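You operate a simulated robot arm through the tools that you are given. There is no shell and no other tool.

You are at the controls of a simulated robot arm. One attempt, no reset.

TASK
Tamp the film tuft of the tufted roll flat and cap the roll.
Fine: lift the broad pink cap off the tuft first; yellow tamper back; stick the cap on the roll's end. Set down upright: yellow tamper.
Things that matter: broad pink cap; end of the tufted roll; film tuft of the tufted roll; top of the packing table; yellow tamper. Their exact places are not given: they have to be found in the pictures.

The check looks at the end state, three seconds after you hand in, the way a careful person would. Anything else that was tipped, shoved, dropped, spilled or broken makes it a failure. A push-on lid holds only when it is set on centred and level and pressed home; a screw cap is set on level and turned clockwise until tight.

THE ROBOT
A 7-joint arm with a two-finger parallel gripper on a trunk, on a base that drives. Base frame: it is fixed to the floor where the robot stands at the start and does not move with it; the origin is under the middle of the robot, x ahead of it, y to its left, z up; the surface under the hand at the start is at about z = 0.9. Lengths are in m, angles in rad, forces in N, time in s.
Its first joint turns from -2.897 to 2.897 rad. Places, roughly: broad pink cap (9x9x5 cm) [0.7, 0.3, 1.1]; end of the tufted roll [0.7, 0.3, 1.1]; film tuft of the tufted roll [0.7, 0.3, 1.1]; top of the packing table [0.8, -0.4, 0.9]. Payload 4.4 kg.
Tool frame: the origin (TCP) lies between the finger pads and is the grasp point; the fingertips stand 0.023 m ahead of it; z points along the fingers, y is the line along which they close. The gripper opens to 0.094 m. The fingers are 0.038 m wide and 0.01 m thick; the gripper's body (0.054 by 0.096 m) begins 0.039 m behind the TCP.
Orientation is that of the tool frame in the base frame, as a unit quaternion [x, y, z, w]. With the fingers straight down and closing along the base's y, the tool's x points along the base's -x, its y along +y and its z along -z.

THE INTERFACE
- The arm moves only by the tool send_rows. Its argument "increments" is a list of rows, each a list of 7 numbers: the shift along the tool's x, y, z in m, then the turn, a rotation vector about the tool's x, y, z in rad, then the finger opening in m, from 0 to 0.094. In form: [[tx, ty, tz, ax, ay, az, hand], ...]. A call has 1 to 20 rows; each row shifts and turns the commanded pose from where the row before left it, along the tool's axes as they then stand. A row lasts 0.2 s, in which the tool goes at most 0.05 m and 0.15 rad; a call with a longer step from one row to the next is refused whole, and so is a gripper value outside its range. Where a pose cannot be reached the arm comes as near as it can. A force on the tool above 40 N (or 10 N above the force at the start of the call, whichever is more), or a blocked arm, ends the call early, and 0.2 s more pass. The fingers move at their own pace (about 0.108 m/s each) and stop on an object; they squeeze with about 35 N. The grip force told is the motor's: it shows also when the fingers shut on nothing. Time passes only in rows, and 0.2 s behind the last, so rows that do not move let the fingers close. It gives the time, the measured TCP pose, the force on the tool (base axes), the opening and the grip force at its end, in the units of the frame above (readings bear some noise), with the torque about the TCP (base axes, N m) and any sound that the robot's microphone picked up.
- Cameras (640 x 400 px; columns grow to the right, rows downward): "scene" is now at [0.1864, 0.2333, 1.4753]; the picture's right is [0.05, -1.00, 0.00], its down [-0.51, -0.03, -0.86] and it looks along [0.86, 0.04, -0.51] (base axes); focal length 249 px, centre (320, 200). "wrist" rides on the gripper at [0.086, 0.016, -0.074] in the tool frame; the picture's right is [-0.18, 0.98, 0.00], its down [-0.58, -0.11, -0.81] and it looks along [-0.79, -0.15, 0.59] (tool axes); focal length 243 px, centre (320, 200).
- camera(camera): a new picture of that camera. No time passes.
- drive_base(legs): drives the robot by 1 to 6 legs, each [ahead, left, turn to the left] in m, m and rad, along the robot's own axes; the way and the turn of a leg run together, so that a leg with both is an arc; at most 1.5 m and 3.142 rad a leg. The arm and the cameras ride along, it lands a little off, and it stops where it bumps. It gives what a move gives.
- head_to(pan, tilt): turns the head with the scene camera to pan (to the left, within 2.094 rad either way) and tilt (down, from -0.506 to 1.204), counted from straight ahead of the robot. It gives what a move gives.
- measure_at(camera, pixels): for up to 12 pixels [column, row] of the newest picture of that camera ("zoom" is the newest enlarged one), the place [x, y, z] in the base frame of the surface seen there, good to about 0.002 m, but the place of the scene camera against the robot may be out by one fixed shift of up to 0.012 m in any direction. No time passes.
- enlarge(camera, box): a new picture of the part [left, top, right, bottom] of that camera's present view, enlarged. No time passes.
- close_job(): hands the job in; it is judged then, once.

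Unless the task says otherwise, let go and move clear before handing in.

The tools are called after "Call:" by a JSON object that holds its "op" and its "data". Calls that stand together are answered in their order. send_rows: Moves the arm, as the interface text tells. Its arguments: {"type":"object","properties":{"increments":{"type":"array","items":{"type":"array","items":{"type":"number"}}}},"required":["increments"]} The other tools are called the same way: drive_base (legs) drives the base; head_to (pan, tilt) turns the head that bears the scene camera; camera (camera) takes a picture; measure_at (camera, pixels) gives the place of the surface under pixels of a picture; enlarge (camera, box) takes an enlarged picture of a part of a camera's view; close_job () hands the job in.

At the start:

```text
time: 0.0
tcp_pos: [0.4636, 0.2976, 1.33]
tool_rot: [0.001, 1.0, 0.0, 0.0]
ft_force: [-0.1, -0.2, -0.2]
torque: [0.0, 0.01, -0.01]
grip_width: 0.0939
finger_force: 0.0
robot x, y, heading: [0.0029, -0.0055, 0.001]
head pan, tilt: [0.049, 0.534]
```

scene: 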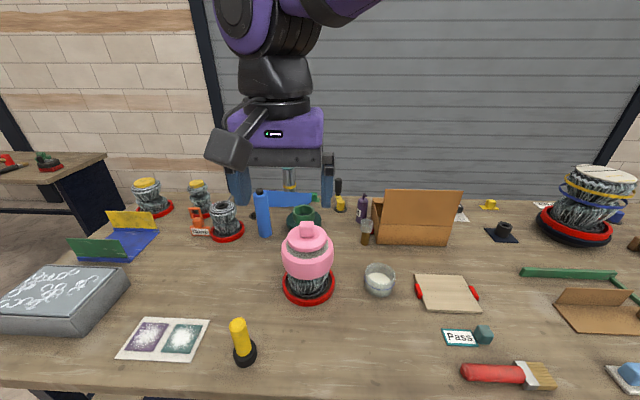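
wrist: 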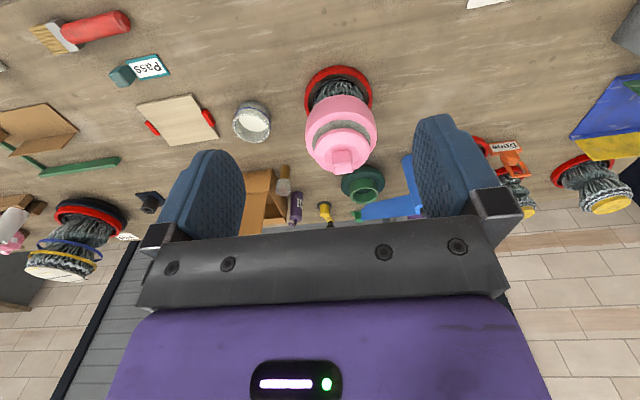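

The scene picture shows the pink cap on a roll near (307,250) and a yellow tamper standing near (241,342). I'll enlarge both and measure.

Call:
{"op": "enlarge", "data": {"camera": "scene", "box": [250, 200, 370, 310]}}

Call:
{"op": "measure_at", "data": {"camera": "scene", "pixels": [[307, 225], [307, 232], [307, 240], [307, 262], [285, 262], [331, 262], [307, 290], [240, 325], [241, 340], [245, 357], [270, 340], [220, 375]]}}

Call:
{"op": "enlarge", "data": {"camera": "wrist", "box": [280, 50, 400, 190]}}

```text
3.64 times, centred on (310, 255) of scene
```

zoom: 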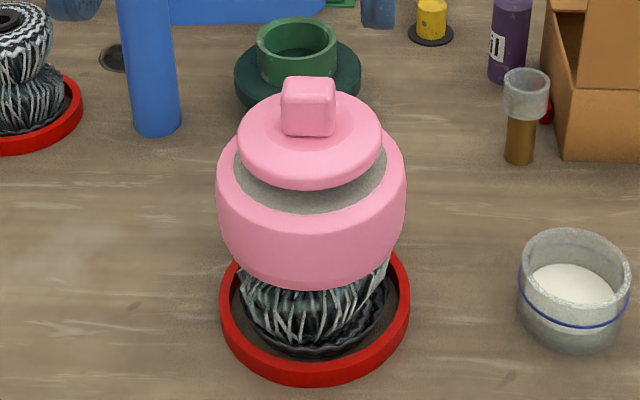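

```text
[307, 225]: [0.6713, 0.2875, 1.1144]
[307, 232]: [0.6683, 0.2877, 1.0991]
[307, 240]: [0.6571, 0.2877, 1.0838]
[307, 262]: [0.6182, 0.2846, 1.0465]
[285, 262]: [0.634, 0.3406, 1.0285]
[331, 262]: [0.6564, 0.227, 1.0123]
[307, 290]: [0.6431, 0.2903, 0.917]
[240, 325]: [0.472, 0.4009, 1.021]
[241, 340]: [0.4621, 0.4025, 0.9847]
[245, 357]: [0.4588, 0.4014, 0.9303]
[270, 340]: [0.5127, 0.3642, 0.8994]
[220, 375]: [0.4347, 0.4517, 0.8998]
```

```text
2.86 times, centred on (340, 120) of wrist
```

zoom: 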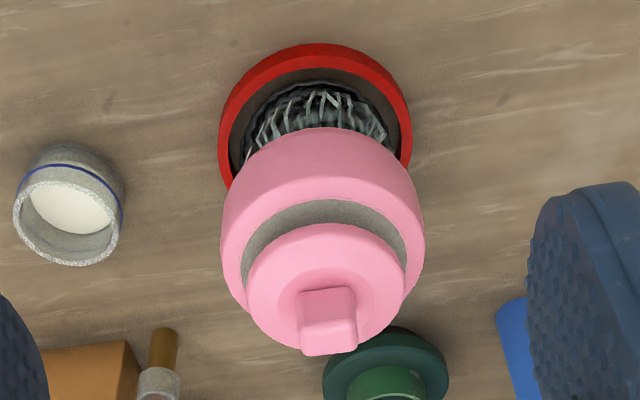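

The zoom shows a pink disc with a square knob (about 9 cm wide) sitting above a wider pink ring on the roll. I'll measure these through the wrist zoom, and look at the tamper.

Call:
{"op": "measure_at", "data": {"camera": "zoom", "pixels": [[327, 300], [327, 330], [300, 320], [356, 320], [327, 348], [327, 260], [265, 290], [390, 290], [327, 212], [327, 170], [235, 230], [410, 230]]}}

Call:
{"op": "enlarge", "data": {"camera": "scene", "box": [190, 290, 310, 380]}}

```text
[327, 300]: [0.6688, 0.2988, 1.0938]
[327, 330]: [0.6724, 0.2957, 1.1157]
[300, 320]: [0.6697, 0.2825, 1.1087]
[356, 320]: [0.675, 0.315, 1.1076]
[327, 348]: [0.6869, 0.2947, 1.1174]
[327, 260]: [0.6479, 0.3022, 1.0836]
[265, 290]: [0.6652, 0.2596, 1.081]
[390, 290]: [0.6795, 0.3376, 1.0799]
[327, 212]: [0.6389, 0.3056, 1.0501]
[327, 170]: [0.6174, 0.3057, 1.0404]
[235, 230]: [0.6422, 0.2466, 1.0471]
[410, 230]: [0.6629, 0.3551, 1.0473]
```

```text
4.44 times, centred on (250, 335) of scene
```

zoom: 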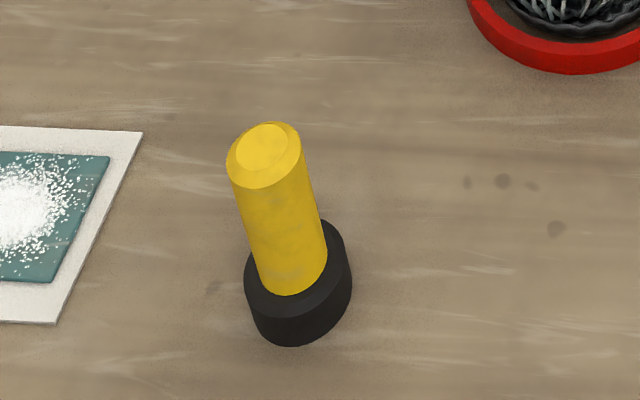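

Knob spans y≈0.282–0.315 at x≈0.67, top z≈1.117. I'll enlarge the knob tightly to get its yaw and the far edge of its top.

Call:
{"op": "enlarge", "data": {"camera": "wrist", "box": [315, 120, 375, 180]}}

Call:
{"op": "enlarge", "data": {"camera": "scene", "box": [280, 210, 336, 260]}}

```text
6.67 times, centred on (345, 150) of wrist
```

zoom: 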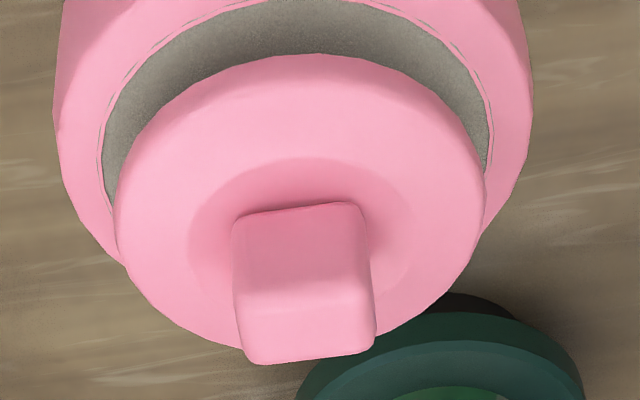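

```text
8.00 times, centred on (308, 235) of scene
```

zoom: 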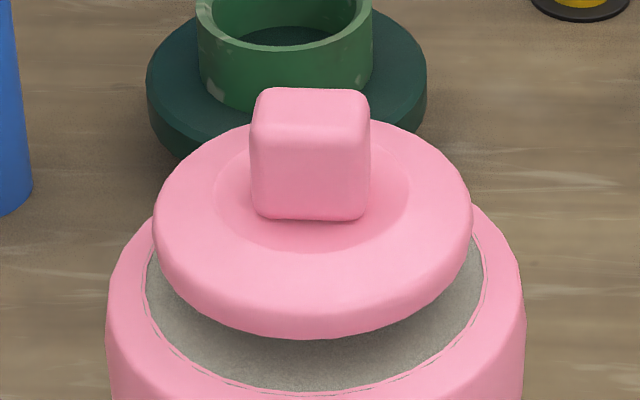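

The top of the knob looks shallow front-to-back (rows 88–105 in the zoom), so I'll measure it finely.

Call:
{"op": "measure_at", "data": {"camera": "zoom", "pixels": [[310, 90], [310, 95], [310, 102], [310, 110], [310, 120], [310, 160], [310, 200], [310, 216], [260, 160], [360, 160], [265, 95], [358, 96]]}}

Call:
{"op": "measure_at", "data": {"camera": "zoom", "pixels": [[310, 240], [310, 300], [310, 325], [165, 230], [465, 230], [310, 360], [310, 384], [150, 270], [480, 270], [420, 160], [210, 160], [310, 396]]}}

```text
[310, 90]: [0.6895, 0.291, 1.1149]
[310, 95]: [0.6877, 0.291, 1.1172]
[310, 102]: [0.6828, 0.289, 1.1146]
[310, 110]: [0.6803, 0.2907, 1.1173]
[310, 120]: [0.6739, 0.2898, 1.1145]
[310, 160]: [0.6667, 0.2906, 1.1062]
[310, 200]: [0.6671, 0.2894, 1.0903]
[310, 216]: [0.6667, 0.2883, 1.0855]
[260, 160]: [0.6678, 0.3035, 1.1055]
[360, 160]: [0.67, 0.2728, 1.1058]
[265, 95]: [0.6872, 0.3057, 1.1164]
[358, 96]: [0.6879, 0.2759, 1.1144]
```

```text
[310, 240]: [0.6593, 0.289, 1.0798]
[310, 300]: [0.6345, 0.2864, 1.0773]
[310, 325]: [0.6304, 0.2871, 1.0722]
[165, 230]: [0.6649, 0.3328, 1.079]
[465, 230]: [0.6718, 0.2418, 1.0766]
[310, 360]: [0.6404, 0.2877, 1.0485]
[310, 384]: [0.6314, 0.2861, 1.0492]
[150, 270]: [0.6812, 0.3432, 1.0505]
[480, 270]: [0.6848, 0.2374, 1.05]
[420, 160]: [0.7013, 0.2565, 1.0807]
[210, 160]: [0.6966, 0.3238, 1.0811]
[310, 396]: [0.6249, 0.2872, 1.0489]
```

Disc centre is about (0.681, 0.297) after correcting the scene shift, and the knob is square to the axes (0.034 wide in y). I'll move above it and look with the wrist camera.

Call:
{"op": "send_rows", "data": {"increments": [[-0.0362, 0, 0.02, 0, 0, 0, 0.094], [-0.0362, 0, 0.02, 0, 0, 0, 0.094], [-0.0362, 0, 0.02, 0, 0, 0, 0.094], [-0.0362, 0, 0.02, 0, 0, 0, 0.094], [-0.0362, 0, 0.02, 0, 0, 0, 0.094], [-0.0362, 0, 0.02, 0, 0, 0, 0.094], [0, 0, 0.02, 0, 0, 0, 0.094], [0, 0, 0, 0, 0, 0, 0.094]]}}

Call:
{"op": "camera", "data": {"camera": "wrist"}}

Call:
{"op": "camera", "data": {"camera": "scene"}}

```text
time: 1.8
tcp_pos: [0.6801, 0.3001, 1.1901]
tool_rot: [-0.001, 1.0, 0.0, 0.0]
ft_force: [-0.1, -0.5, -0.6]
torque: [0.01, 0.02, -0.02]
grip_width: 0.0938
finger_force: 0.1
robot x, y, heading: [0.0016, -0.0012, 0.0]
head pan, tilt: [0.049, 0.534]
```

```text
taken
```

wrist: 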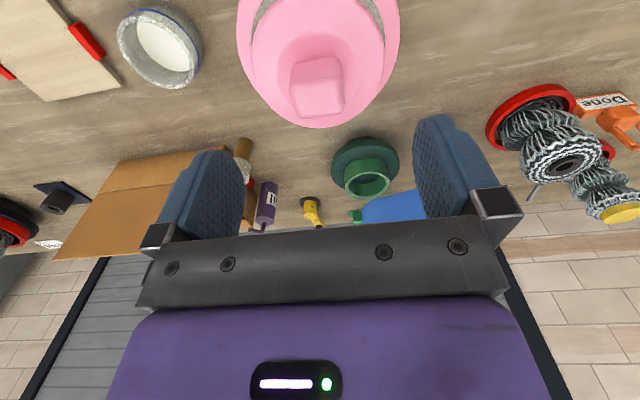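

```text
taken
```

scene: 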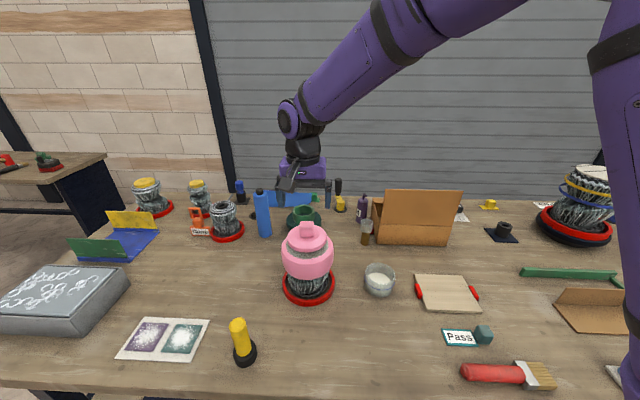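

The wrist picture shows the knob at about (318,90). I'll measure it there for the final alignment.

Call:
{"op": "enlarge", "data": {"camera": "wrist", "box": [230, 0, 410, 140]}}

Call:
{"op": "measure_at", "data": {"camera": "wrist", "pixels": [[293, 90], [341, 88], [317, 75], [317, 85], [317, 95], [317, 105], [317, 113], [243, 50], [394, 50], [297, 110], [341, 108], [315, 120]]}}

```text
2.86 times, centred on (320, 70) of wrist
```

zoom: 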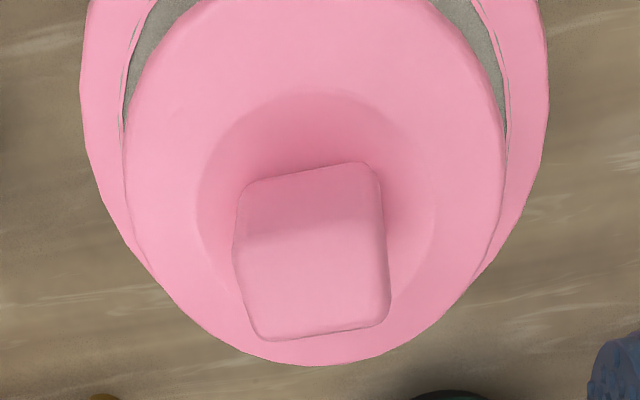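

```text
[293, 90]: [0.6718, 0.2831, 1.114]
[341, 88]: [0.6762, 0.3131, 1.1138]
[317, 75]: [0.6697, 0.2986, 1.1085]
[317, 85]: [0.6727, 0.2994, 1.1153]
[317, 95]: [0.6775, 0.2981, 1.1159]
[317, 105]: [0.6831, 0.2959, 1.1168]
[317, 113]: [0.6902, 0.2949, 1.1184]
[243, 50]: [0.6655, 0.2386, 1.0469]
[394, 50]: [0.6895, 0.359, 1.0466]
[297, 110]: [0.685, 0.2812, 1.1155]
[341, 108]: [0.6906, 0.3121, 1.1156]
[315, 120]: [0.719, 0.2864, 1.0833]
```

Knob spans x 0.669–0.693 and y 0.281–0.314, with its top at 1.117. I'll lower to z≈1.110 and close on it.

Call:
{"op": "send_rows", "data": {"increments": [[-0.002, -0.0026, 0.02, 0, 0, 0, 0.094], [0, 0, 0.02, 0, 0, 0, 0.094], [0, 0, 0.02, 0, 0, 0, 0.094], [0, 0, 0.01, 0, 0, 0, 0.094], [0, 0, 0.01, 0, 0, 0, 0.094], [0, 0, 0, 0, 0, 0, 0.094]]}}

Call:
{"op": "camera", "data": {"camera": "scene"}}

Call:
{"op": "enlarge", "data": {"camera": "scene", "box": [250, 180, 370, 300]}}

```text
time: 3.2
tcp_pos: [0.6804, 0.2939, 1.11]
tool_rot: [0.0, 1.0, 0.0, 0.0]
ft_force: [-0.2, 0.3, 0.0]
torque: [-0.04, -0.04, 0.01]
grip_width: 0.0939
finger_force: 0.0
robot x, y, heading: [0.0001, 0.0002, 0.001]
head pan, tilt: [0.049, 0.534]
```

```text
taken
```

scene: 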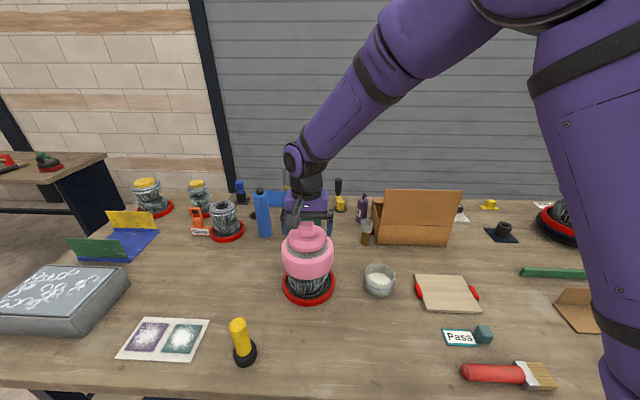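

```text
3.33 times, centred on (310, 240) of scene
```

zoom: 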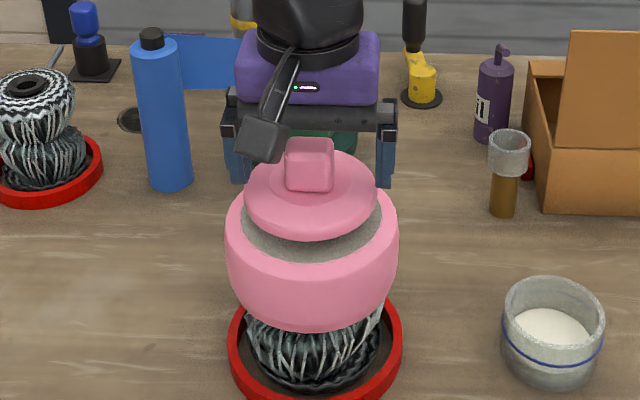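

The fingers straddle the knob (zoom columns 238 and 387, knob at 309). Closing now.

Call:
{"op": "send_rows", "data": {"increments": [[0, 0, 0, 0, 0, 0, 0.05], [0, 0, 0, 0, 0, 0, 0.03], [0, 0, 0, 0, 0, 0, 0.02], [0, 0, 0, 0, 0, 0, 0.02]]}}

Call:
{"op": "enlarge", "data": {"camera": "scene", "box": [250, 180, 370, 300]}}

```text
time: 4.2
tcp_pos: [0.6805, 0.295, 1.11]
tool_rot: [-0.001, 1.0, 0.0, 0.0]
ft_force: [-0.2, 0.1, 0.1]
torque: [0.01, 0.03, -0.01]
grip_width: 0.0351
finger_force: 35.0
robot x, y, heading: [0.0006, -0.0008, -0.0]
head pan, tilt: [0.049, 0.534]
```

```text
3.33 times, centred on (310, 240) of scene
```

zoom: 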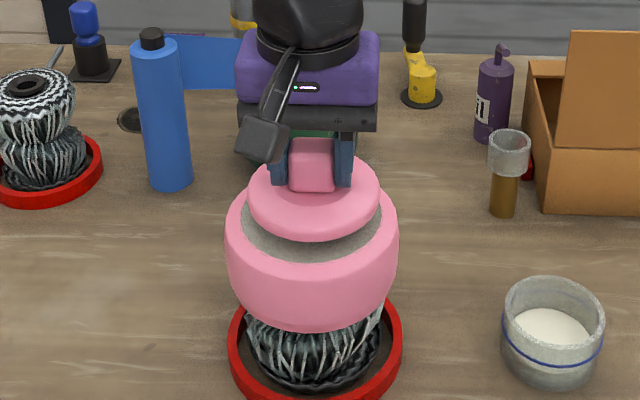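

The knob is gripped at 0.035 m with 35 N. Lifting the cap straight up.

Call:
{"op": "send_rows", "data": {"increments": [[0, 0, -0.01, 0, 0, 0, 0.02], [0, 0, -0.01, 0, 0, 0, 0.02], [0, 0, -0.02, 0, 0, 0, 0.02], [0, 0, -0.03, 0, 0, 0, 0.02], [0, 0, -0.04, 0, 0, 0, 0.02], [0, 0, -0.04, 0, 0, 0, 0.02], [0, 0, 0, 0, 0, 0, 0.02]]}}

Call:
{"op": "camera", "data": {"camera": "scene"}}

Call:
{"op": "enlarge", "data": {"camera": "scene", "box": [250, 140, 370, 300]}}

Call:
{"op": "camera", "data": {"camera": "wrist"}}

```text
time: 5.8
tcp_pos: [0.6808, 0.2959, 1.2617]
tool_rot: [0.001, 1.0, 0.0, 0.001]
ft_force: [1.1, -0.5, -0.2]
torque: [0.0, -0.01, 0.0]
grip_width: 0.0344
finger_force: 34.4
robot x, y, heading: [-0.0018, -0.0008, -0.001]
head pan, tilt: [0.049, 0.534]
```

```text
taken
```

scene: 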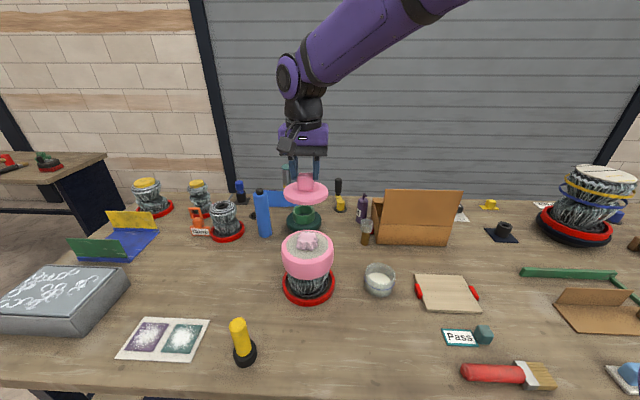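

```text
2.50 times, centred on (310, 220) of scene
```

zoom: 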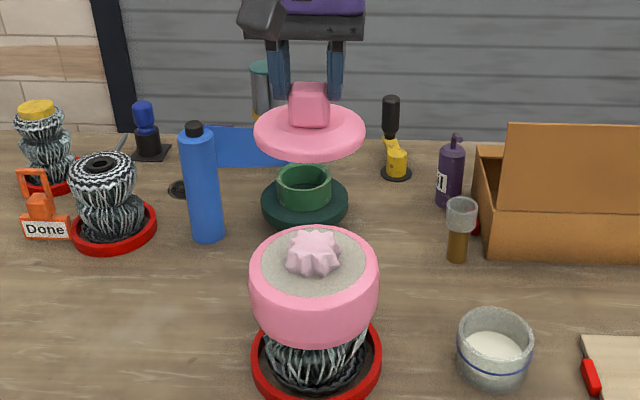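

```text
taken
```

wrist: 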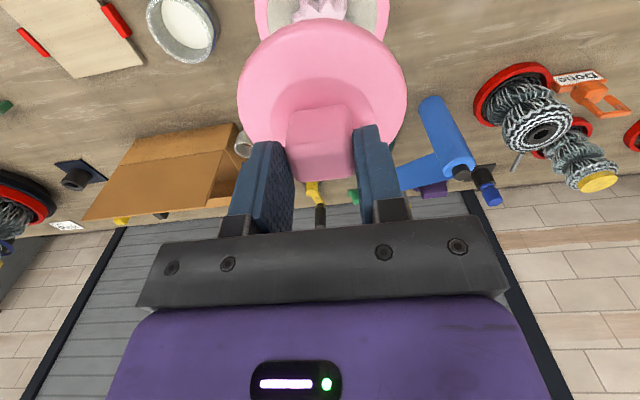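

The cap is off and held; the tuft is a crumpled pink star on the grey end at about (307,242). I'll measure the end and tuft, and look for a free place to set the cap.

Call:
{"op": "enlarge", "data": {"camera": "scene", "box": [275, 222, 341, 272]}}

Call:
{"op": "measure_at", "data": {"camera": "scene", "pixels": [[200, 275], [240, 270], [210, 250], [170, 290], [255, 290], [210, 300], [360, 330], [225, 262], [350, 345], [395, 340], [330, 330], [306, 187]]}}

```text
8.00 times, centred on (308, 247) of scene
```

zoom: 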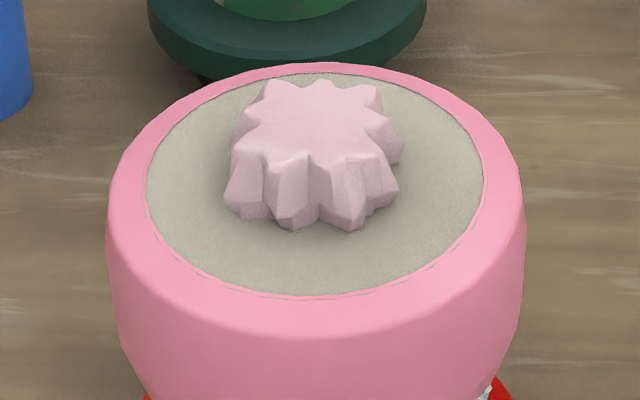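

```text
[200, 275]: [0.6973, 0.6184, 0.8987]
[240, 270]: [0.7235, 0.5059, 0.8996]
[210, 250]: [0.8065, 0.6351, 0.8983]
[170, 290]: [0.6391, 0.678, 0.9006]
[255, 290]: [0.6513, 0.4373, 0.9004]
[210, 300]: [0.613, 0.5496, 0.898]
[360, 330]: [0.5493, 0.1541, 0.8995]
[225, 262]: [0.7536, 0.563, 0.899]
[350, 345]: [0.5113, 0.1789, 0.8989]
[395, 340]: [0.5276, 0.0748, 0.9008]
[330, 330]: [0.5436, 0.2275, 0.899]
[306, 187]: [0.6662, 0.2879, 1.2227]
```

Measuring the roll's end circle and tuft from this zoom.

Call:
{"op": "measure_at", "data": {"camera": "zoom", "pixels": [[155, 180], [475, 180], [315, 290], [315, 78], [200, 110], [430, 105], [310, 130], [315, 90], [310, 150], [290, 215], [235, 190], [390, 180]]}}

Call:
{"op": "measure_at", "data": {"camera": "zoom", "pixels": [[118, 180], [515, 180], [315, 325], [315, 66], [310, 250], [240, 240], [400, 240], [260, 110], [370, 100], [300, 110], [340, 130], [420, 210]]}}

```text
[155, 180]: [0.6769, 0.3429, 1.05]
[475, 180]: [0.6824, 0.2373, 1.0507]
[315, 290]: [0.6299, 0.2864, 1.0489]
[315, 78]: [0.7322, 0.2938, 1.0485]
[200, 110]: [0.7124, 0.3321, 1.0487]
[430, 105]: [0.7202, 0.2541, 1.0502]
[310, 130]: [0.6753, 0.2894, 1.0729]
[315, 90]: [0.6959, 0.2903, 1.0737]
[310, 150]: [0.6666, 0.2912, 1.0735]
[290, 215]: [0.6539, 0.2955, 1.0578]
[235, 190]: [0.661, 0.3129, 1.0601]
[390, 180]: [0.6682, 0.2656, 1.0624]
```

```text
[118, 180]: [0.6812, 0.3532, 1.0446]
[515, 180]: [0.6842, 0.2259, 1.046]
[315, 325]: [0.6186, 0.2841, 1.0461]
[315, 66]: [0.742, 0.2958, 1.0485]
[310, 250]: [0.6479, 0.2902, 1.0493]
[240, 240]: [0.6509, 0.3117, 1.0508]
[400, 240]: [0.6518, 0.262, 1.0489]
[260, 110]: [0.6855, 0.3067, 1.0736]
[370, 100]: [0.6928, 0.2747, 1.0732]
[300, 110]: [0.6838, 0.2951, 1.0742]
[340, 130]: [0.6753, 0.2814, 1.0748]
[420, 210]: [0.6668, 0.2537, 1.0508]
```

The grey end centre is about (0.681, 0.290) in scene coordinates at z 1.0495, and the tuft top is at 1.074. I'll carry the cap to the empty table near (0.65, 0.50) and go most of the way down.

Call:
{"op": "send_rows", "data": {"increments": [[0.006, 0.035, 0, 0, 0, 0, 0.02], [0.006, 0.035, 0, 0, 0, 0, 0.02], [0.006, 0.035, 0, 0, 0, 0, 0.02], [0.006, 0.035, 0, 0, 0, 0, 0.02], [0.006, 0.035, 0, 0, 0, 0, 0.02], [0, 0.03, 0, 0, 0, 0, 0.02], [0, 0, 0.04, 0, 0, 0, 0.02], [0, 0, 0.04, 0, 0, 0, 0.02], [0, 0, 0.04, 0, 0, 0, 0.02], [0, 0, 0.04, 0, 0, 0, 0.02], [0, 0, 0.04, 0, 0, 0, 0.02], [0, 0, 0.04, 0, 0, 0, 0.02], [0, 0, 0.035, 0, 0, 0, 0.02], [0, 0, 0, 0, 0, 0, 0.02]]}}

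Call:
{"op": "camera", "data": {"camera": "scene"}}

Call:
{"op": "enlarge", "data": {"camera": "scene", "box": [190, 230, 290, 330]}}

```text
time: 8.8
tcp_pos: [0.6529, 0.4995, 0.9856]
tool_rot: [0.0, 1.0, -0.001, 0.0]
ft_force: [-1.0, 0.6, -1.3]
torque: [0.0, 0.01, 0.03]
grip_width: 0.0346
finger_force: 35.7
robot x, y, heading: [-0.0019, -0.0014, -0.003]
head pan, tilt: [0.049, 0.534]
```

```text
taken
```

scene: 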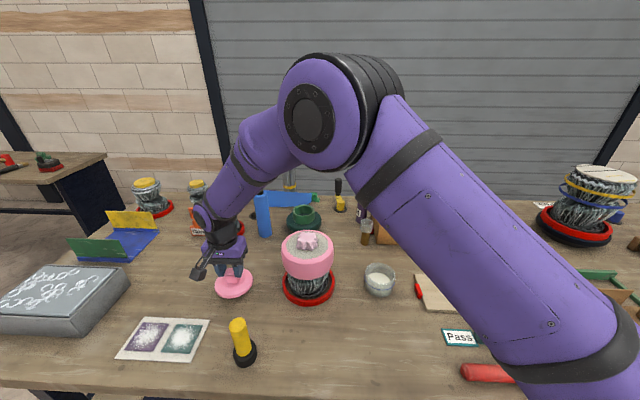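

```text
4.00 times, centred on (240, 280) of scene
```

zoom: 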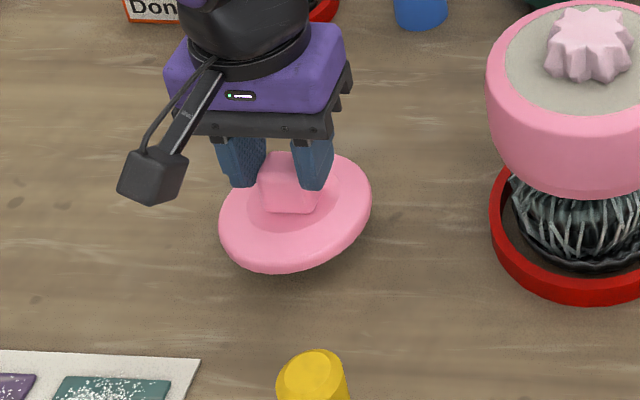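

The cap hangs level about 4 cm over clear table. Lowering gently till it touches.

Call:
{"op": "send_rows", "data": {"increments": [[0, 0, 0.01, 0, 0, 0, 0.02], [0, 0, 0.01, 0, 0, 0, 0.02], [0, 0, 0.007, 0, 0, 0, 0.02], [0, 0, 0.004, 0, 0, 0, 0.02], [0, 0, 0, 0, 0, 0, 0.02]]}}

Call:
{"op": "enlarge", "data": {"camera": "scene", "box": [190, 230, 290, 330]}}

```text
time: 10.0
tcp_pos: [0.6533, 0.5004, 0.956]
tool_rot: [0.0, 1.0, 0.0, -0.001]
ft_force: [-0.1, -0.2, 4.7]
torque: [-0.12, -0.23, -0.03]
grip_width: 0.0346
finger_force: 34.9
robot x, y, heading: [0.0003, -0.0001, -0.003]
head pan, tilt: [0.049, 0.534]
```

```text
4.00 times, centred on (240, 280) of scene
```

zoom: 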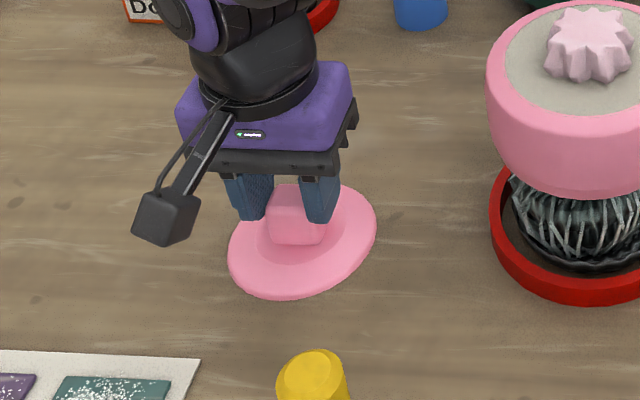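

Force rose to 4.7 N at z 0.956, slightly earlier than I expected. I'll check the heights on the disc before letting go.

Call:
{"op": "measure_at", "data": {"camera": "zoom", "pixels": [[290, 280], [240, 260], [360, 220], [300, 292], [300, 303], [295, 225], [296, 195], [260, 330], [365, 200], [340, 205], [250, 290], [400, 220]]}}

Call:
{"op": "camera", "data": {"camera": "wrist"}}

```text
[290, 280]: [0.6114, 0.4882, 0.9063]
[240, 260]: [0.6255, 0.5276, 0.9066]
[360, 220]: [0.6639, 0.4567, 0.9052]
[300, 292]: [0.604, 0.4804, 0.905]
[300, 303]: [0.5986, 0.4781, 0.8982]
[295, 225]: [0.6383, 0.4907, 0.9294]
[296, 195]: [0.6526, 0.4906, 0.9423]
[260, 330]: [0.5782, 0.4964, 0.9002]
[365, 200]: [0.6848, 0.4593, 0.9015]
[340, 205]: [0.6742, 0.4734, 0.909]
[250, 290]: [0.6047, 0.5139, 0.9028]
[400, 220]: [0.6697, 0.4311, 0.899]
```

```text
taken
```

wrist: 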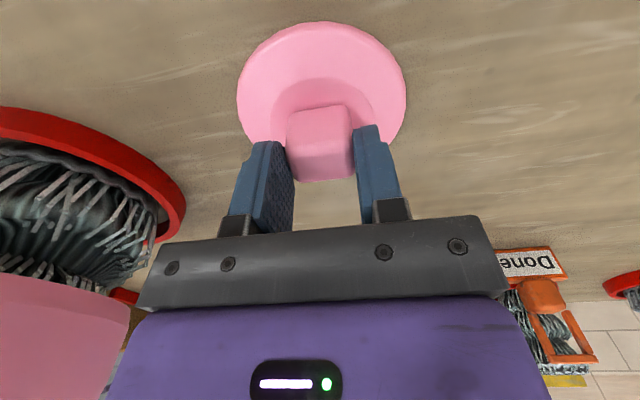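

The disc rim reads z≈0.906 all round and the knob top 0.942, so the cap is flat on the table (the knob slid a little in the pads). I'll release and rise.

Call:
{"op": "send_rows", "data": {"increments": [[0, 0, 0, 0, 0, 0, 0.06], [0, 0, 0, 0, 0, 0, 0.094], [0, 0, 0, 0, 0, 0, 0.094], [0, 0, -0.03, 0, 0, 0, 0.094], [0, 0, -0.04, 0, 0, 0, 0.094], [0, 0, -0.05, 0, 0, 0, 0.094], [0, 0, -0.05, 0, 0, 0, 0.094], [0, 0, -0.05, 0, 0, 0, 0.094], [0, 0, -0.03, 0, 0, 0, 0.094], [0, 0, 0, 0, 0, 0, 0.094]]}}

Call:
{"op": "camera", "data": {"camera": "scene"}}

Call:
{"op": "camera", "data": {"camera": "wrist"}}

Call:
{"op": "enlarge", "data": {"camera": "scene", "box": [200, 240, 340, 380]}}

```text
time: 12.2
tcp_pos: [0.6527, 0.5002, 1.2041]
tool_rot: [0.0, 1.0, 0.0, 0.0]
ft_force: [0.6, -0.3, 0.0]
torque: [0.0, -0.02, 0.01]
grip_width: 0.0937
finger_force: 0.1
robot x, y, heading: [0.002, 0.0013, 0.001]
head pan, tilt: [0.049, 0.534]
```

```text
taken
```

scene: 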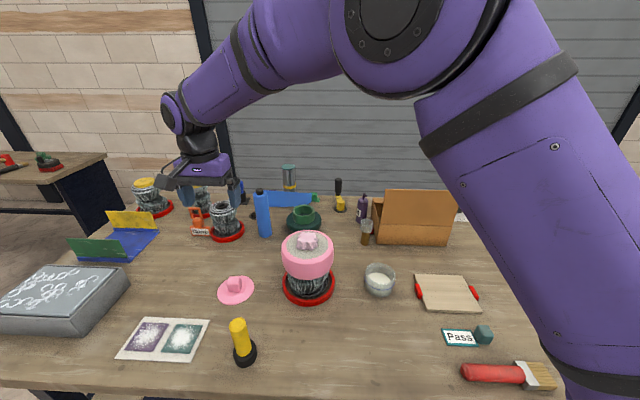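

```text
taken
```

wrist: 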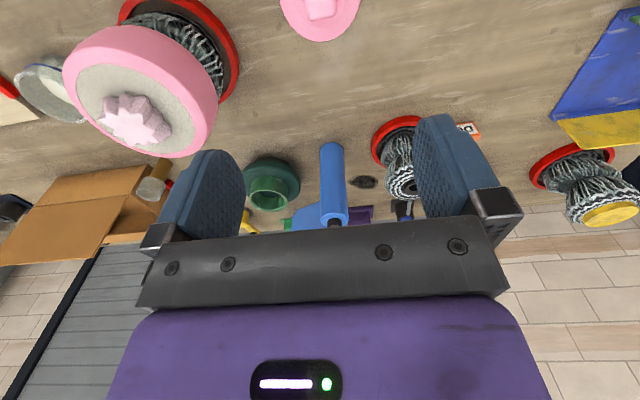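

```text
2.86 times, centred on (270, 310) of scene
```

zoom: 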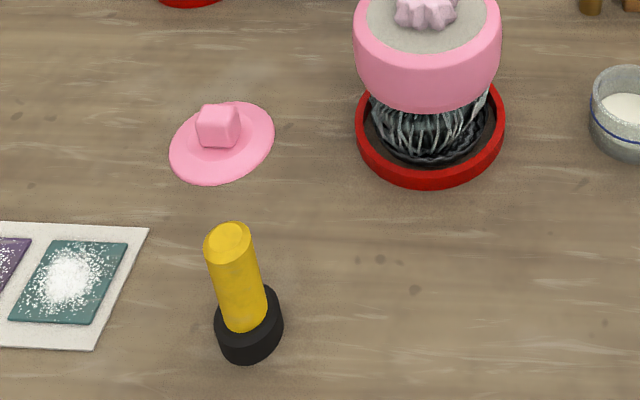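

The cap lies flat at (236,290). I'll measure the roll's end through the wrist view to calibrate the scene shift, then the tamper through the scene zoom.

Call:
{"op": "enlarge", "data": {"camera": "wrist", "box": [60, 20, 240, 160]}}

Call:
{"op": "measure_at", "data": {"camera": "wrist", "pixels": [[76, 90], [198, 127], [150, 68], [120, 145], [170, 150], [85, 70], [135, 120], [205, 130], [65, 80], [140, 125], [310, 8], [330, 8]]}}

Call:
{"op": "enlarge", "data": {"camera": "scene", "box": [215, 310, 275, 370]}}

```text
2.86 times, centred on (150, 90) of wrist
```

zoom: 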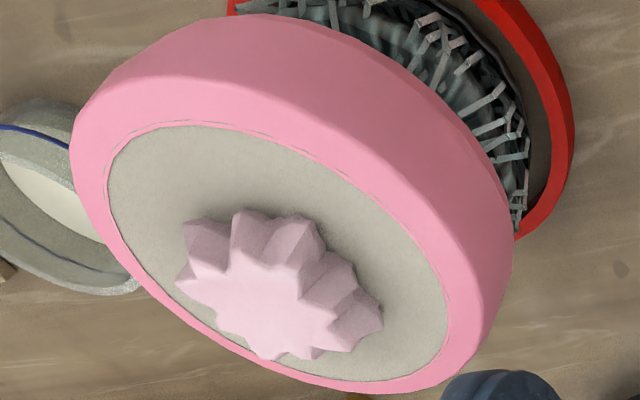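

```text
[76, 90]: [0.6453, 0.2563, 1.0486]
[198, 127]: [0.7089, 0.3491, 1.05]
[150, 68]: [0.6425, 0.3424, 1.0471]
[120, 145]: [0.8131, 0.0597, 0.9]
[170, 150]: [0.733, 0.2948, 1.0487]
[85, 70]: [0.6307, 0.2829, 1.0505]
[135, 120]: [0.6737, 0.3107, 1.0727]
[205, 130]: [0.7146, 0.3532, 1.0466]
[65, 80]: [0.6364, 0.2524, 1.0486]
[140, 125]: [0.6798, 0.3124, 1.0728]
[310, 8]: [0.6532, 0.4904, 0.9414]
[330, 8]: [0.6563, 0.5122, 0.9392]
```

```text
6.67 times, centred on (245, 340) of scene
```

zoom: 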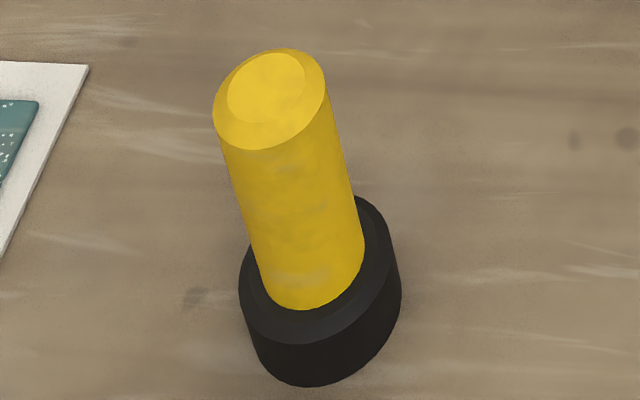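

Measuring the tamper's top and base in this zoom.

Call:
{"op": "measure_at", "data": {"camera": "zoom", "pixels": [[235, 100], [300, 70], [268, 88], [218, 115], [322, 85], [275, 52], [268, 145], [245, 200], [345, 180], [295, 190], [300, 260], [310, 320]]}}

Call:
{"op": "measure_at", "data": {"camera": "zoom", "pixels": [[245, 290], [395, 270], [310, 340], [320, 375], [375, 215], [250, 260], [355, 205], [300, 304], [270, 230], [335, 230], [250, 275], [390, 250]]}}

Call:
{"op": "enlarge", "data": {"camera": "wrist", "box": [60, 20, 240, 160]}}

Call:
{"op": "measure_at", "data": {"camera": "zoom", "pixels": [[112, 190], [150, 135], [210, 128], [280, 147], [350, 185], [410, 240], [445, 300], [443, 345], [400, 375], [130, 250], [260, 300], [300, 320]]}}

```text
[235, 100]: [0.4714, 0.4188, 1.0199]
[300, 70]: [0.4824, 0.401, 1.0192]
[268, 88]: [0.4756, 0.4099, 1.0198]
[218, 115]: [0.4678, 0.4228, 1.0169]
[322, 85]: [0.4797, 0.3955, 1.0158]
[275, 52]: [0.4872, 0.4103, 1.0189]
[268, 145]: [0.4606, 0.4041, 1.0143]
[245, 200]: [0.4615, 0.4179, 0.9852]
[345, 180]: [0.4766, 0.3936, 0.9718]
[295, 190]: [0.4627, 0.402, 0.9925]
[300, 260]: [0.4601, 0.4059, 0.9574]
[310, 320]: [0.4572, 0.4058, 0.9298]
```

```text
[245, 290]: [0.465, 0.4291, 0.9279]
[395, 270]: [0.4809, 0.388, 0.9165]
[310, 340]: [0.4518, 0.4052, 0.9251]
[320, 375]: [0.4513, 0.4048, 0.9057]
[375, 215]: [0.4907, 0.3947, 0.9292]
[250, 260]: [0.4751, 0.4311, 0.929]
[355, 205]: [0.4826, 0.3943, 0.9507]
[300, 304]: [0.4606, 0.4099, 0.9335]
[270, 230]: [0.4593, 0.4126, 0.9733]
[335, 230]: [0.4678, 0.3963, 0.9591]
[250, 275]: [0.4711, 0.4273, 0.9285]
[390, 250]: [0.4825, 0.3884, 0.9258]
```

```text
2.86 times, centred on (150, 90) of wrist
```

zoom: 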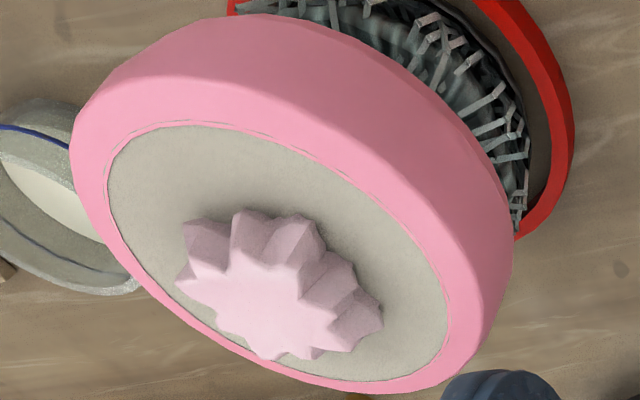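

```text
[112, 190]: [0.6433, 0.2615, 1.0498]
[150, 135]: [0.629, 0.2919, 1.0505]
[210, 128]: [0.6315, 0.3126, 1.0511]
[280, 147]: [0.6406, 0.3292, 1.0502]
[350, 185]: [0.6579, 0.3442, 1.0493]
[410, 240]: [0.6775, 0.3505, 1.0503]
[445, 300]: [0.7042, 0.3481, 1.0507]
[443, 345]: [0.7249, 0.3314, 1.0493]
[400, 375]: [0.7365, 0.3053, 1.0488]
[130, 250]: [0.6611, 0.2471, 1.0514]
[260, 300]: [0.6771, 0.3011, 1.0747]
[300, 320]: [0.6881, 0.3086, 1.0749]
```

Roll-end centre by wrist fits (0.6835, 0.297), so scene readings need about (+0.0025, +0.007). The tamper's handle axis is then near (0.477, 0.4155), top 1.02. I'll move above it.

Call:
{"op": "send_rows", "data": {"increments": [[0.035, -0.017, 0, 0, 0, 0, 0.094], [0.035, -0.017, 0, 0, 0, 0, 0.094], [0.035, -0.017, 0, 0, 0, 0, 0.094], [0.035, -0.017, 0.01, 0, 0, 0, 0.094], [0.036, -0.017, 0.02, 0, 0, 0, 0.094], [0, 0, 0.04, 0, 0, 0, 0.094], [0, 0, 0.04, 0, 0, 0, 0.094], [0, 0, 0, 0, 0, 0, 0.094]]}}

Call:
{"op": "camera", "data": {"camera": "scene"}}

Call:
{"op": "enlarge", "data": {"camera": "scene", "box": [180, 250, 310, 380]}}

Call:
{"op": "camera", "data": {"camera": "wrist"}}

```text
time: 14.0
tcp_pos: [0.4741, 0.415, 1.0953]
tool_rot: [0.0, 1.0, 0.0, 0.0]
ft_force: [-0.3, 0.5, 0.4]
torque: [0.01, 0.01, 0.01]
grip_width: 0.0939
finger_force: 0.0
robot x, y, heading: [-0.0019, -0.002, -0.001]
head pan, tilt: [0.049, 0.534]
```

```text
taken
```

scene: 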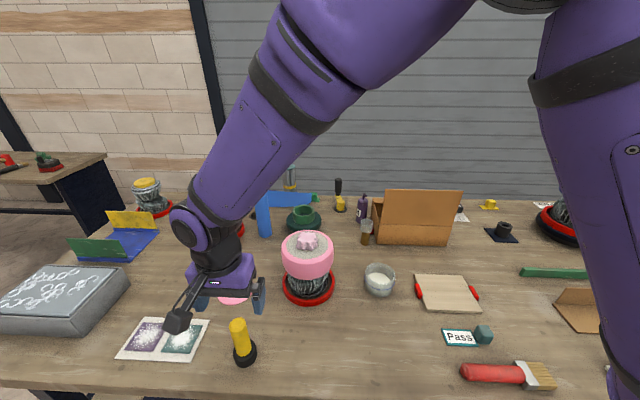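

```text
3.08 times, centred on (245, 315) of scene
```

zoom: 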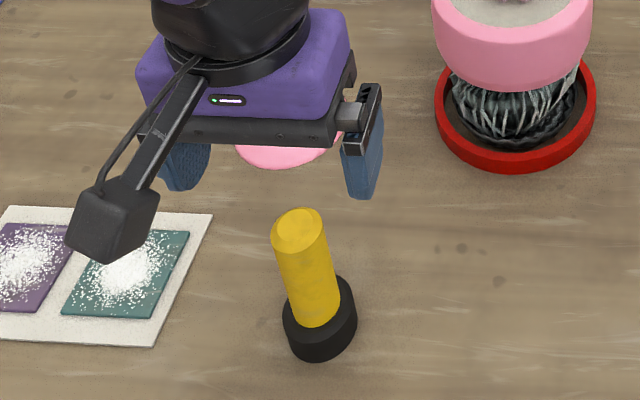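

```text
taken
```

wrist: 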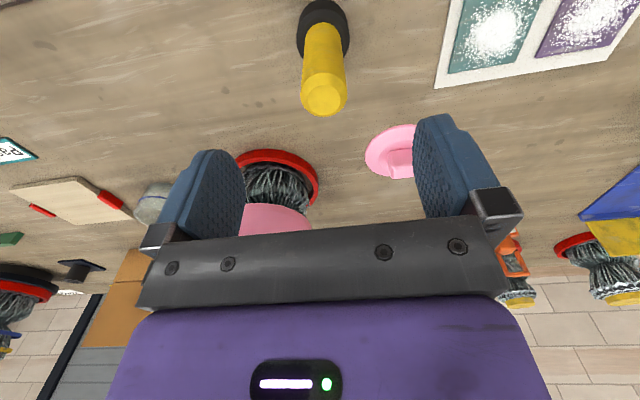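

The wrist camera now sees the tamper's top at about (324,95). I'll measure it for centring.

Call:
{"op": "enlarge", "data": {"camera": "wrist", "box": [275, 0, 375, 125]}}

Call:
{"op": "measure_at", "data": {"camera": "wrist", "pixels": [[324, 94], [324, 78], [324, 111], [305, 95], [344, 93], [306, 60], [341, 60], [324, 60], [302, 25], [346, 25], [323, 3], [324, 85]]}}

```text
3.20 times, centred on (325, 62) of wrist
```

zoom: 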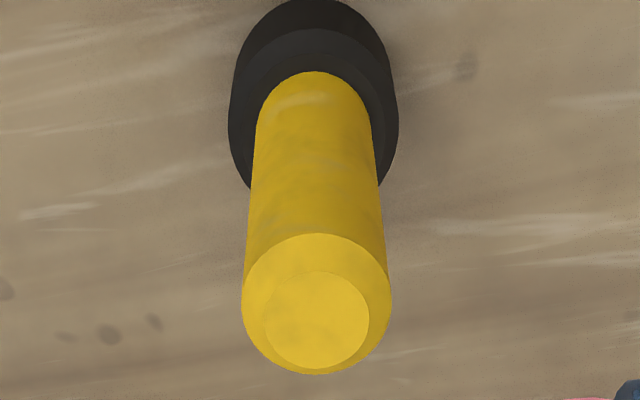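

```text
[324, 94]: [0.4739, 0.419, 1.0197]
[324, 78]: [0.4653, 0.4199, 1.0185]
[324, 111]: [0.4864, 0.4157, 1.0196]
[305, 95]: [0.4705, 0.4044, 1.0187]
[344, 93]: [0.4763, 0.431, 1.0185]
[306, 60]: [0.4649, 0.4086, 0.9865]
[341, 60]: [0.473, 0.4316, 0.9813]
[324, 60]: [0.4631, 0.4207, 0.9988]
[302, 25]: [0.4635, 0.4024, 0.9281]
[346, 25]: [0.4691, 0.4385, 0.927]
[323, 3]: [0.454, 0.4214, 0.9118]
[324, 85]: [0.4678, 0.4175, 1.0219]
```

Handle centre is at (0.4765, 0.418). I'll shift 3 mm in y and descend to z≈0.990.

Call:
{"op": "send_rows", "data": {"increments": [[0, 0.003, 0.02, 0, 0, 0, 0.094], [0, 0, 0.03, 0, 0, 0, 0.094], [0, 0, 0.03, 0, 0, 0, 0.094], [0, 0, 0.014, 0, 0, 0, 0.094], [0, 0, 0.01, 0, 0, 0, 0.094], [0, 0, 0, 0, 0, 0, 0.094]]}}

Call:
{"op": "enlarge", "data": {"camera": "scene", "box": [180, 250, 310, 380]}}

Call:
{"op": "camera", "data": {"camera": "wrist"}}

```text
time: 15.4
tcp_pos: [0.4759, 0.4188, 0.9893]
tool_rot: [-0.001, 1.0, 0.001, 0.0]
ft_force: [-0.6, 0.4, 0.0]
torque: [-0.01, 0.01, 0.02]
grip_width: 0.094
finger_force: 0.0
robot x, y, heading: [-0.0007, 0.0002, -0.002]
head pan, tilt: [0.049, 0.534]
```

```text
3.08 times, centred on (245, 315) of scene
```

zoom: 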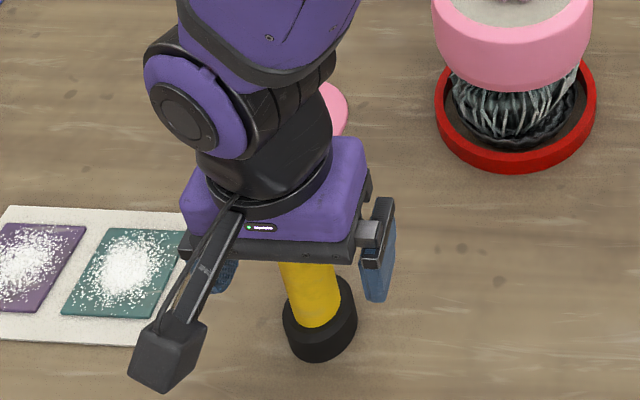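

```text
taken
```

wrist: 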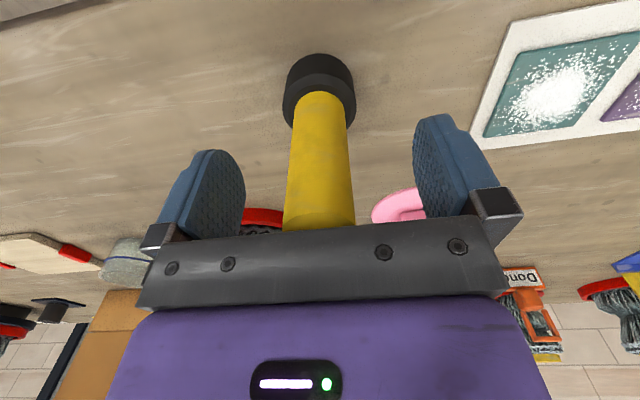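

The handle stands between the open fingers in the wrist view (column ~320). Closing on it, then lifting a little.

Call:
{"op": "send_rows", "data": {"increments": [[0, 0, 0, 0, 0, 0, 0.05], [0, 0, 0, 0, 0, 0, 0.025], [0, 0, 0, 0, 0, 0, 0.01], [0, 0, 0, 0, 0, 0, 0.01], [0, 0, 0, 0, 0, 0, 0.01], [0, 0, -0.01, 0, 0, 0, 0.01], [0, 0, -0.02, 0, 0, 0, 0.01], [0, 0, -0.03, 0, 0, 0, 0.01], [0, 0, -0.05, 0, 0, 0, 0.01], [0, 0, -0.05, 0, 0, 0, 0.01], [0, 0, -0.04, 0, 0, 0, 0.01], [0, 0, 0, 0, 0, 0, 0.01]]}}

Call:
{"op": "camera", "data": {"camera": "scene"}}

Call:
{"op": "camera", "data": {"camera": "wrist"}}

```text
time: 18.0
tcp_pos: [0.475, 0.4181, 1.1875]
tool_rot: [0.0, 1.0, 0.0, 0.0]
ft_force: [0.9, -0.8, -2.9]
torque: [-0.02, -0.03, -0.01]
grip_width: 0.0315
finger_force: 35.7
robot x, y, heading: [-0.0005, 0.0008, 0.003]
head pan, tilt: [0.049, 0.534]
```

```text
taken
```

scene: 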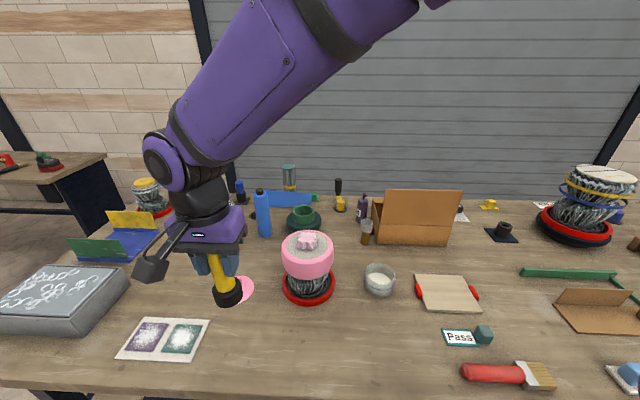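

```text
taken
```

wrist: 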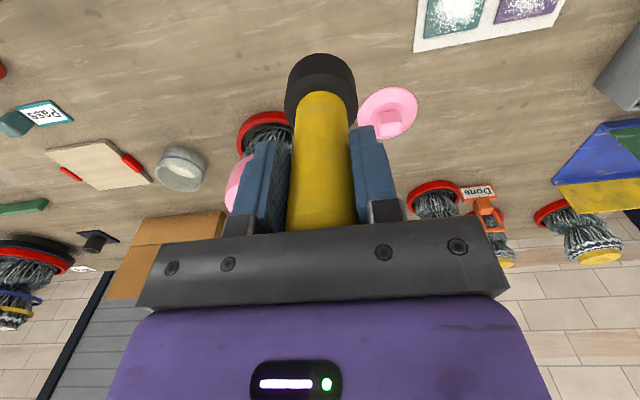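

The tamper is held firmly (0.0315 m, weight ~3 N) and hangs straight in the wrist view. I'll carry it over the tuft at (0.682, 0.297), well above it.

Call:
{"op": "send_rows", "data": {"increments": [[0, 0, -0.03, 0, 0, 0, 0.01], [0, 0, -0.02, 0, 0, 0, 0.01], [-0.0342, -0.02017, 0, 0, 0, 0, 0.01], [-0.0342, -0.02017, 0, 0, 0, 0, 0.01], [-0.0342, -0.02017, 0, 0, 0, 0, 0.01], [-0.0342, -0.02017, 0, 0, 0, 0, 0.01], [-0.0342, -0.02017, 0, 0, 0, 0, 0.01], [-0.0342, -0.02017, 0, 0, 0, 0, 0.01], [0, 0, 0, 0, 0, 0, 0.01]]}}

Call:
{"op": "camera", "data": {"camera": "scene"}}

Call:
{"op": "camera", "data": {"camera": "wrist"}}

Call:
{"op": "enlarge", "data": {"camera": "scene", "box": [250, 150, 370, 290]}}

```text
time: 20.0
tcp_pos: [0.6822, 0.2966, 1.2401]
tool_rot: [0.001, 1.0, 0.001, 0.0]
ft_force: [-0.2, -0.7, -1.8]
torque: [0.03, 0.02, 0.0]
grip_width: 0.0314
finger_force: 35.3
robot x, y, heading: [0.0021, -0.0016, 0.0]
head pan, tilt: [0.049, 0.534]
```

```text
taken
```

scene: 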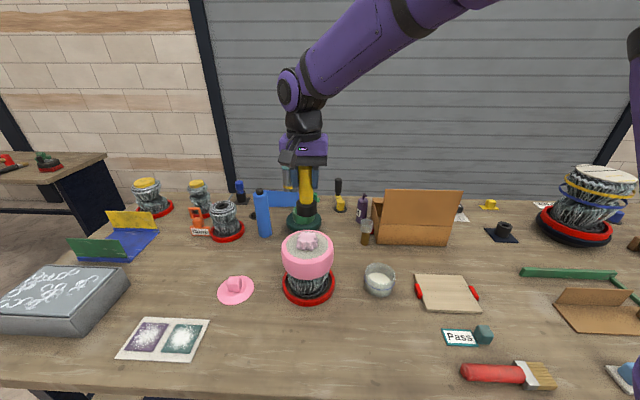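

```text
taken
```

wrist: 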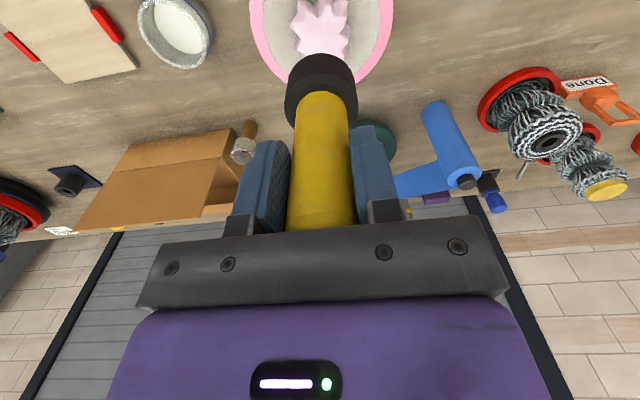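

```text
2.86 times, centred on (310, 220) of scene
```

zoom: 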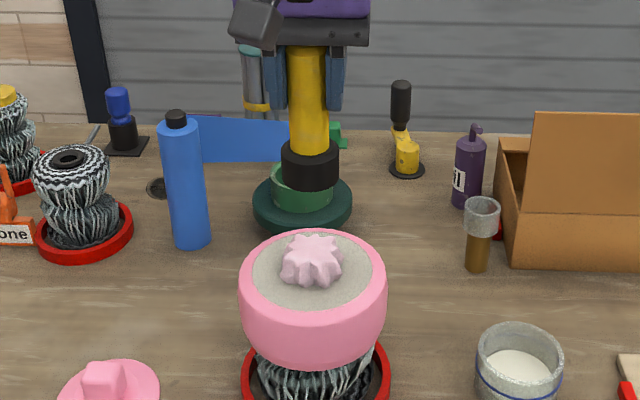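

The tamper hangs vertical right over the tuft. Lowering to just above it, then pressing in small steps.

Call:
{"op": "send_rows", "data": {"increments": [[0, 0, 0.03, 0, 0, 0, 0.01], [0, 0, 0.03, 0, 0, 0, 0.01], [0, 0, 0.008, 0, 0, 0, 0.01], [0, 0, 0.004, 0, 0, 0, 0.01], [0, 0, 0.004, 0, 0, 0, 0.01], [0, 0, 0.004, 0, 0, 0, 0.01], [0, 0, 0, 0, 0, 0, 0.01]]}}

Call:
{"op": "camera", "data": {"camera": "scene"}}

Call:
{"op": "enlarge", "data": {"camera": "scene", "box": [260, 180, 360, 310]}}

```text
time: 21.6
tcp_pos: [0.6816, 0.297, 1.1581]
tool_rot: [0.0, 1.0, 0.0, 0.0]
ft_force: [2.6, 0.7, 2.0]
torque: [0.01, -0.24, 0.01]
grip_width: 0.0318
finger_force: 34.9
robot x, y, heading: [-0.0039, -0.0011, 0.001]
head pan, tilt: [0.049, 0.534]
```

```text
taken
```

scene: 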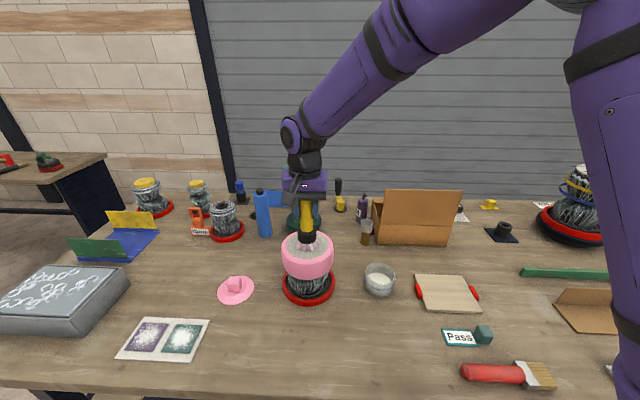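

```text
3.08 times, centred on (310, 245) of scene
```

zoom: 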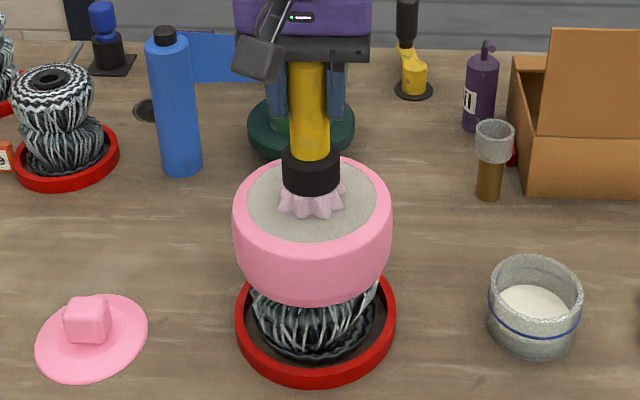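

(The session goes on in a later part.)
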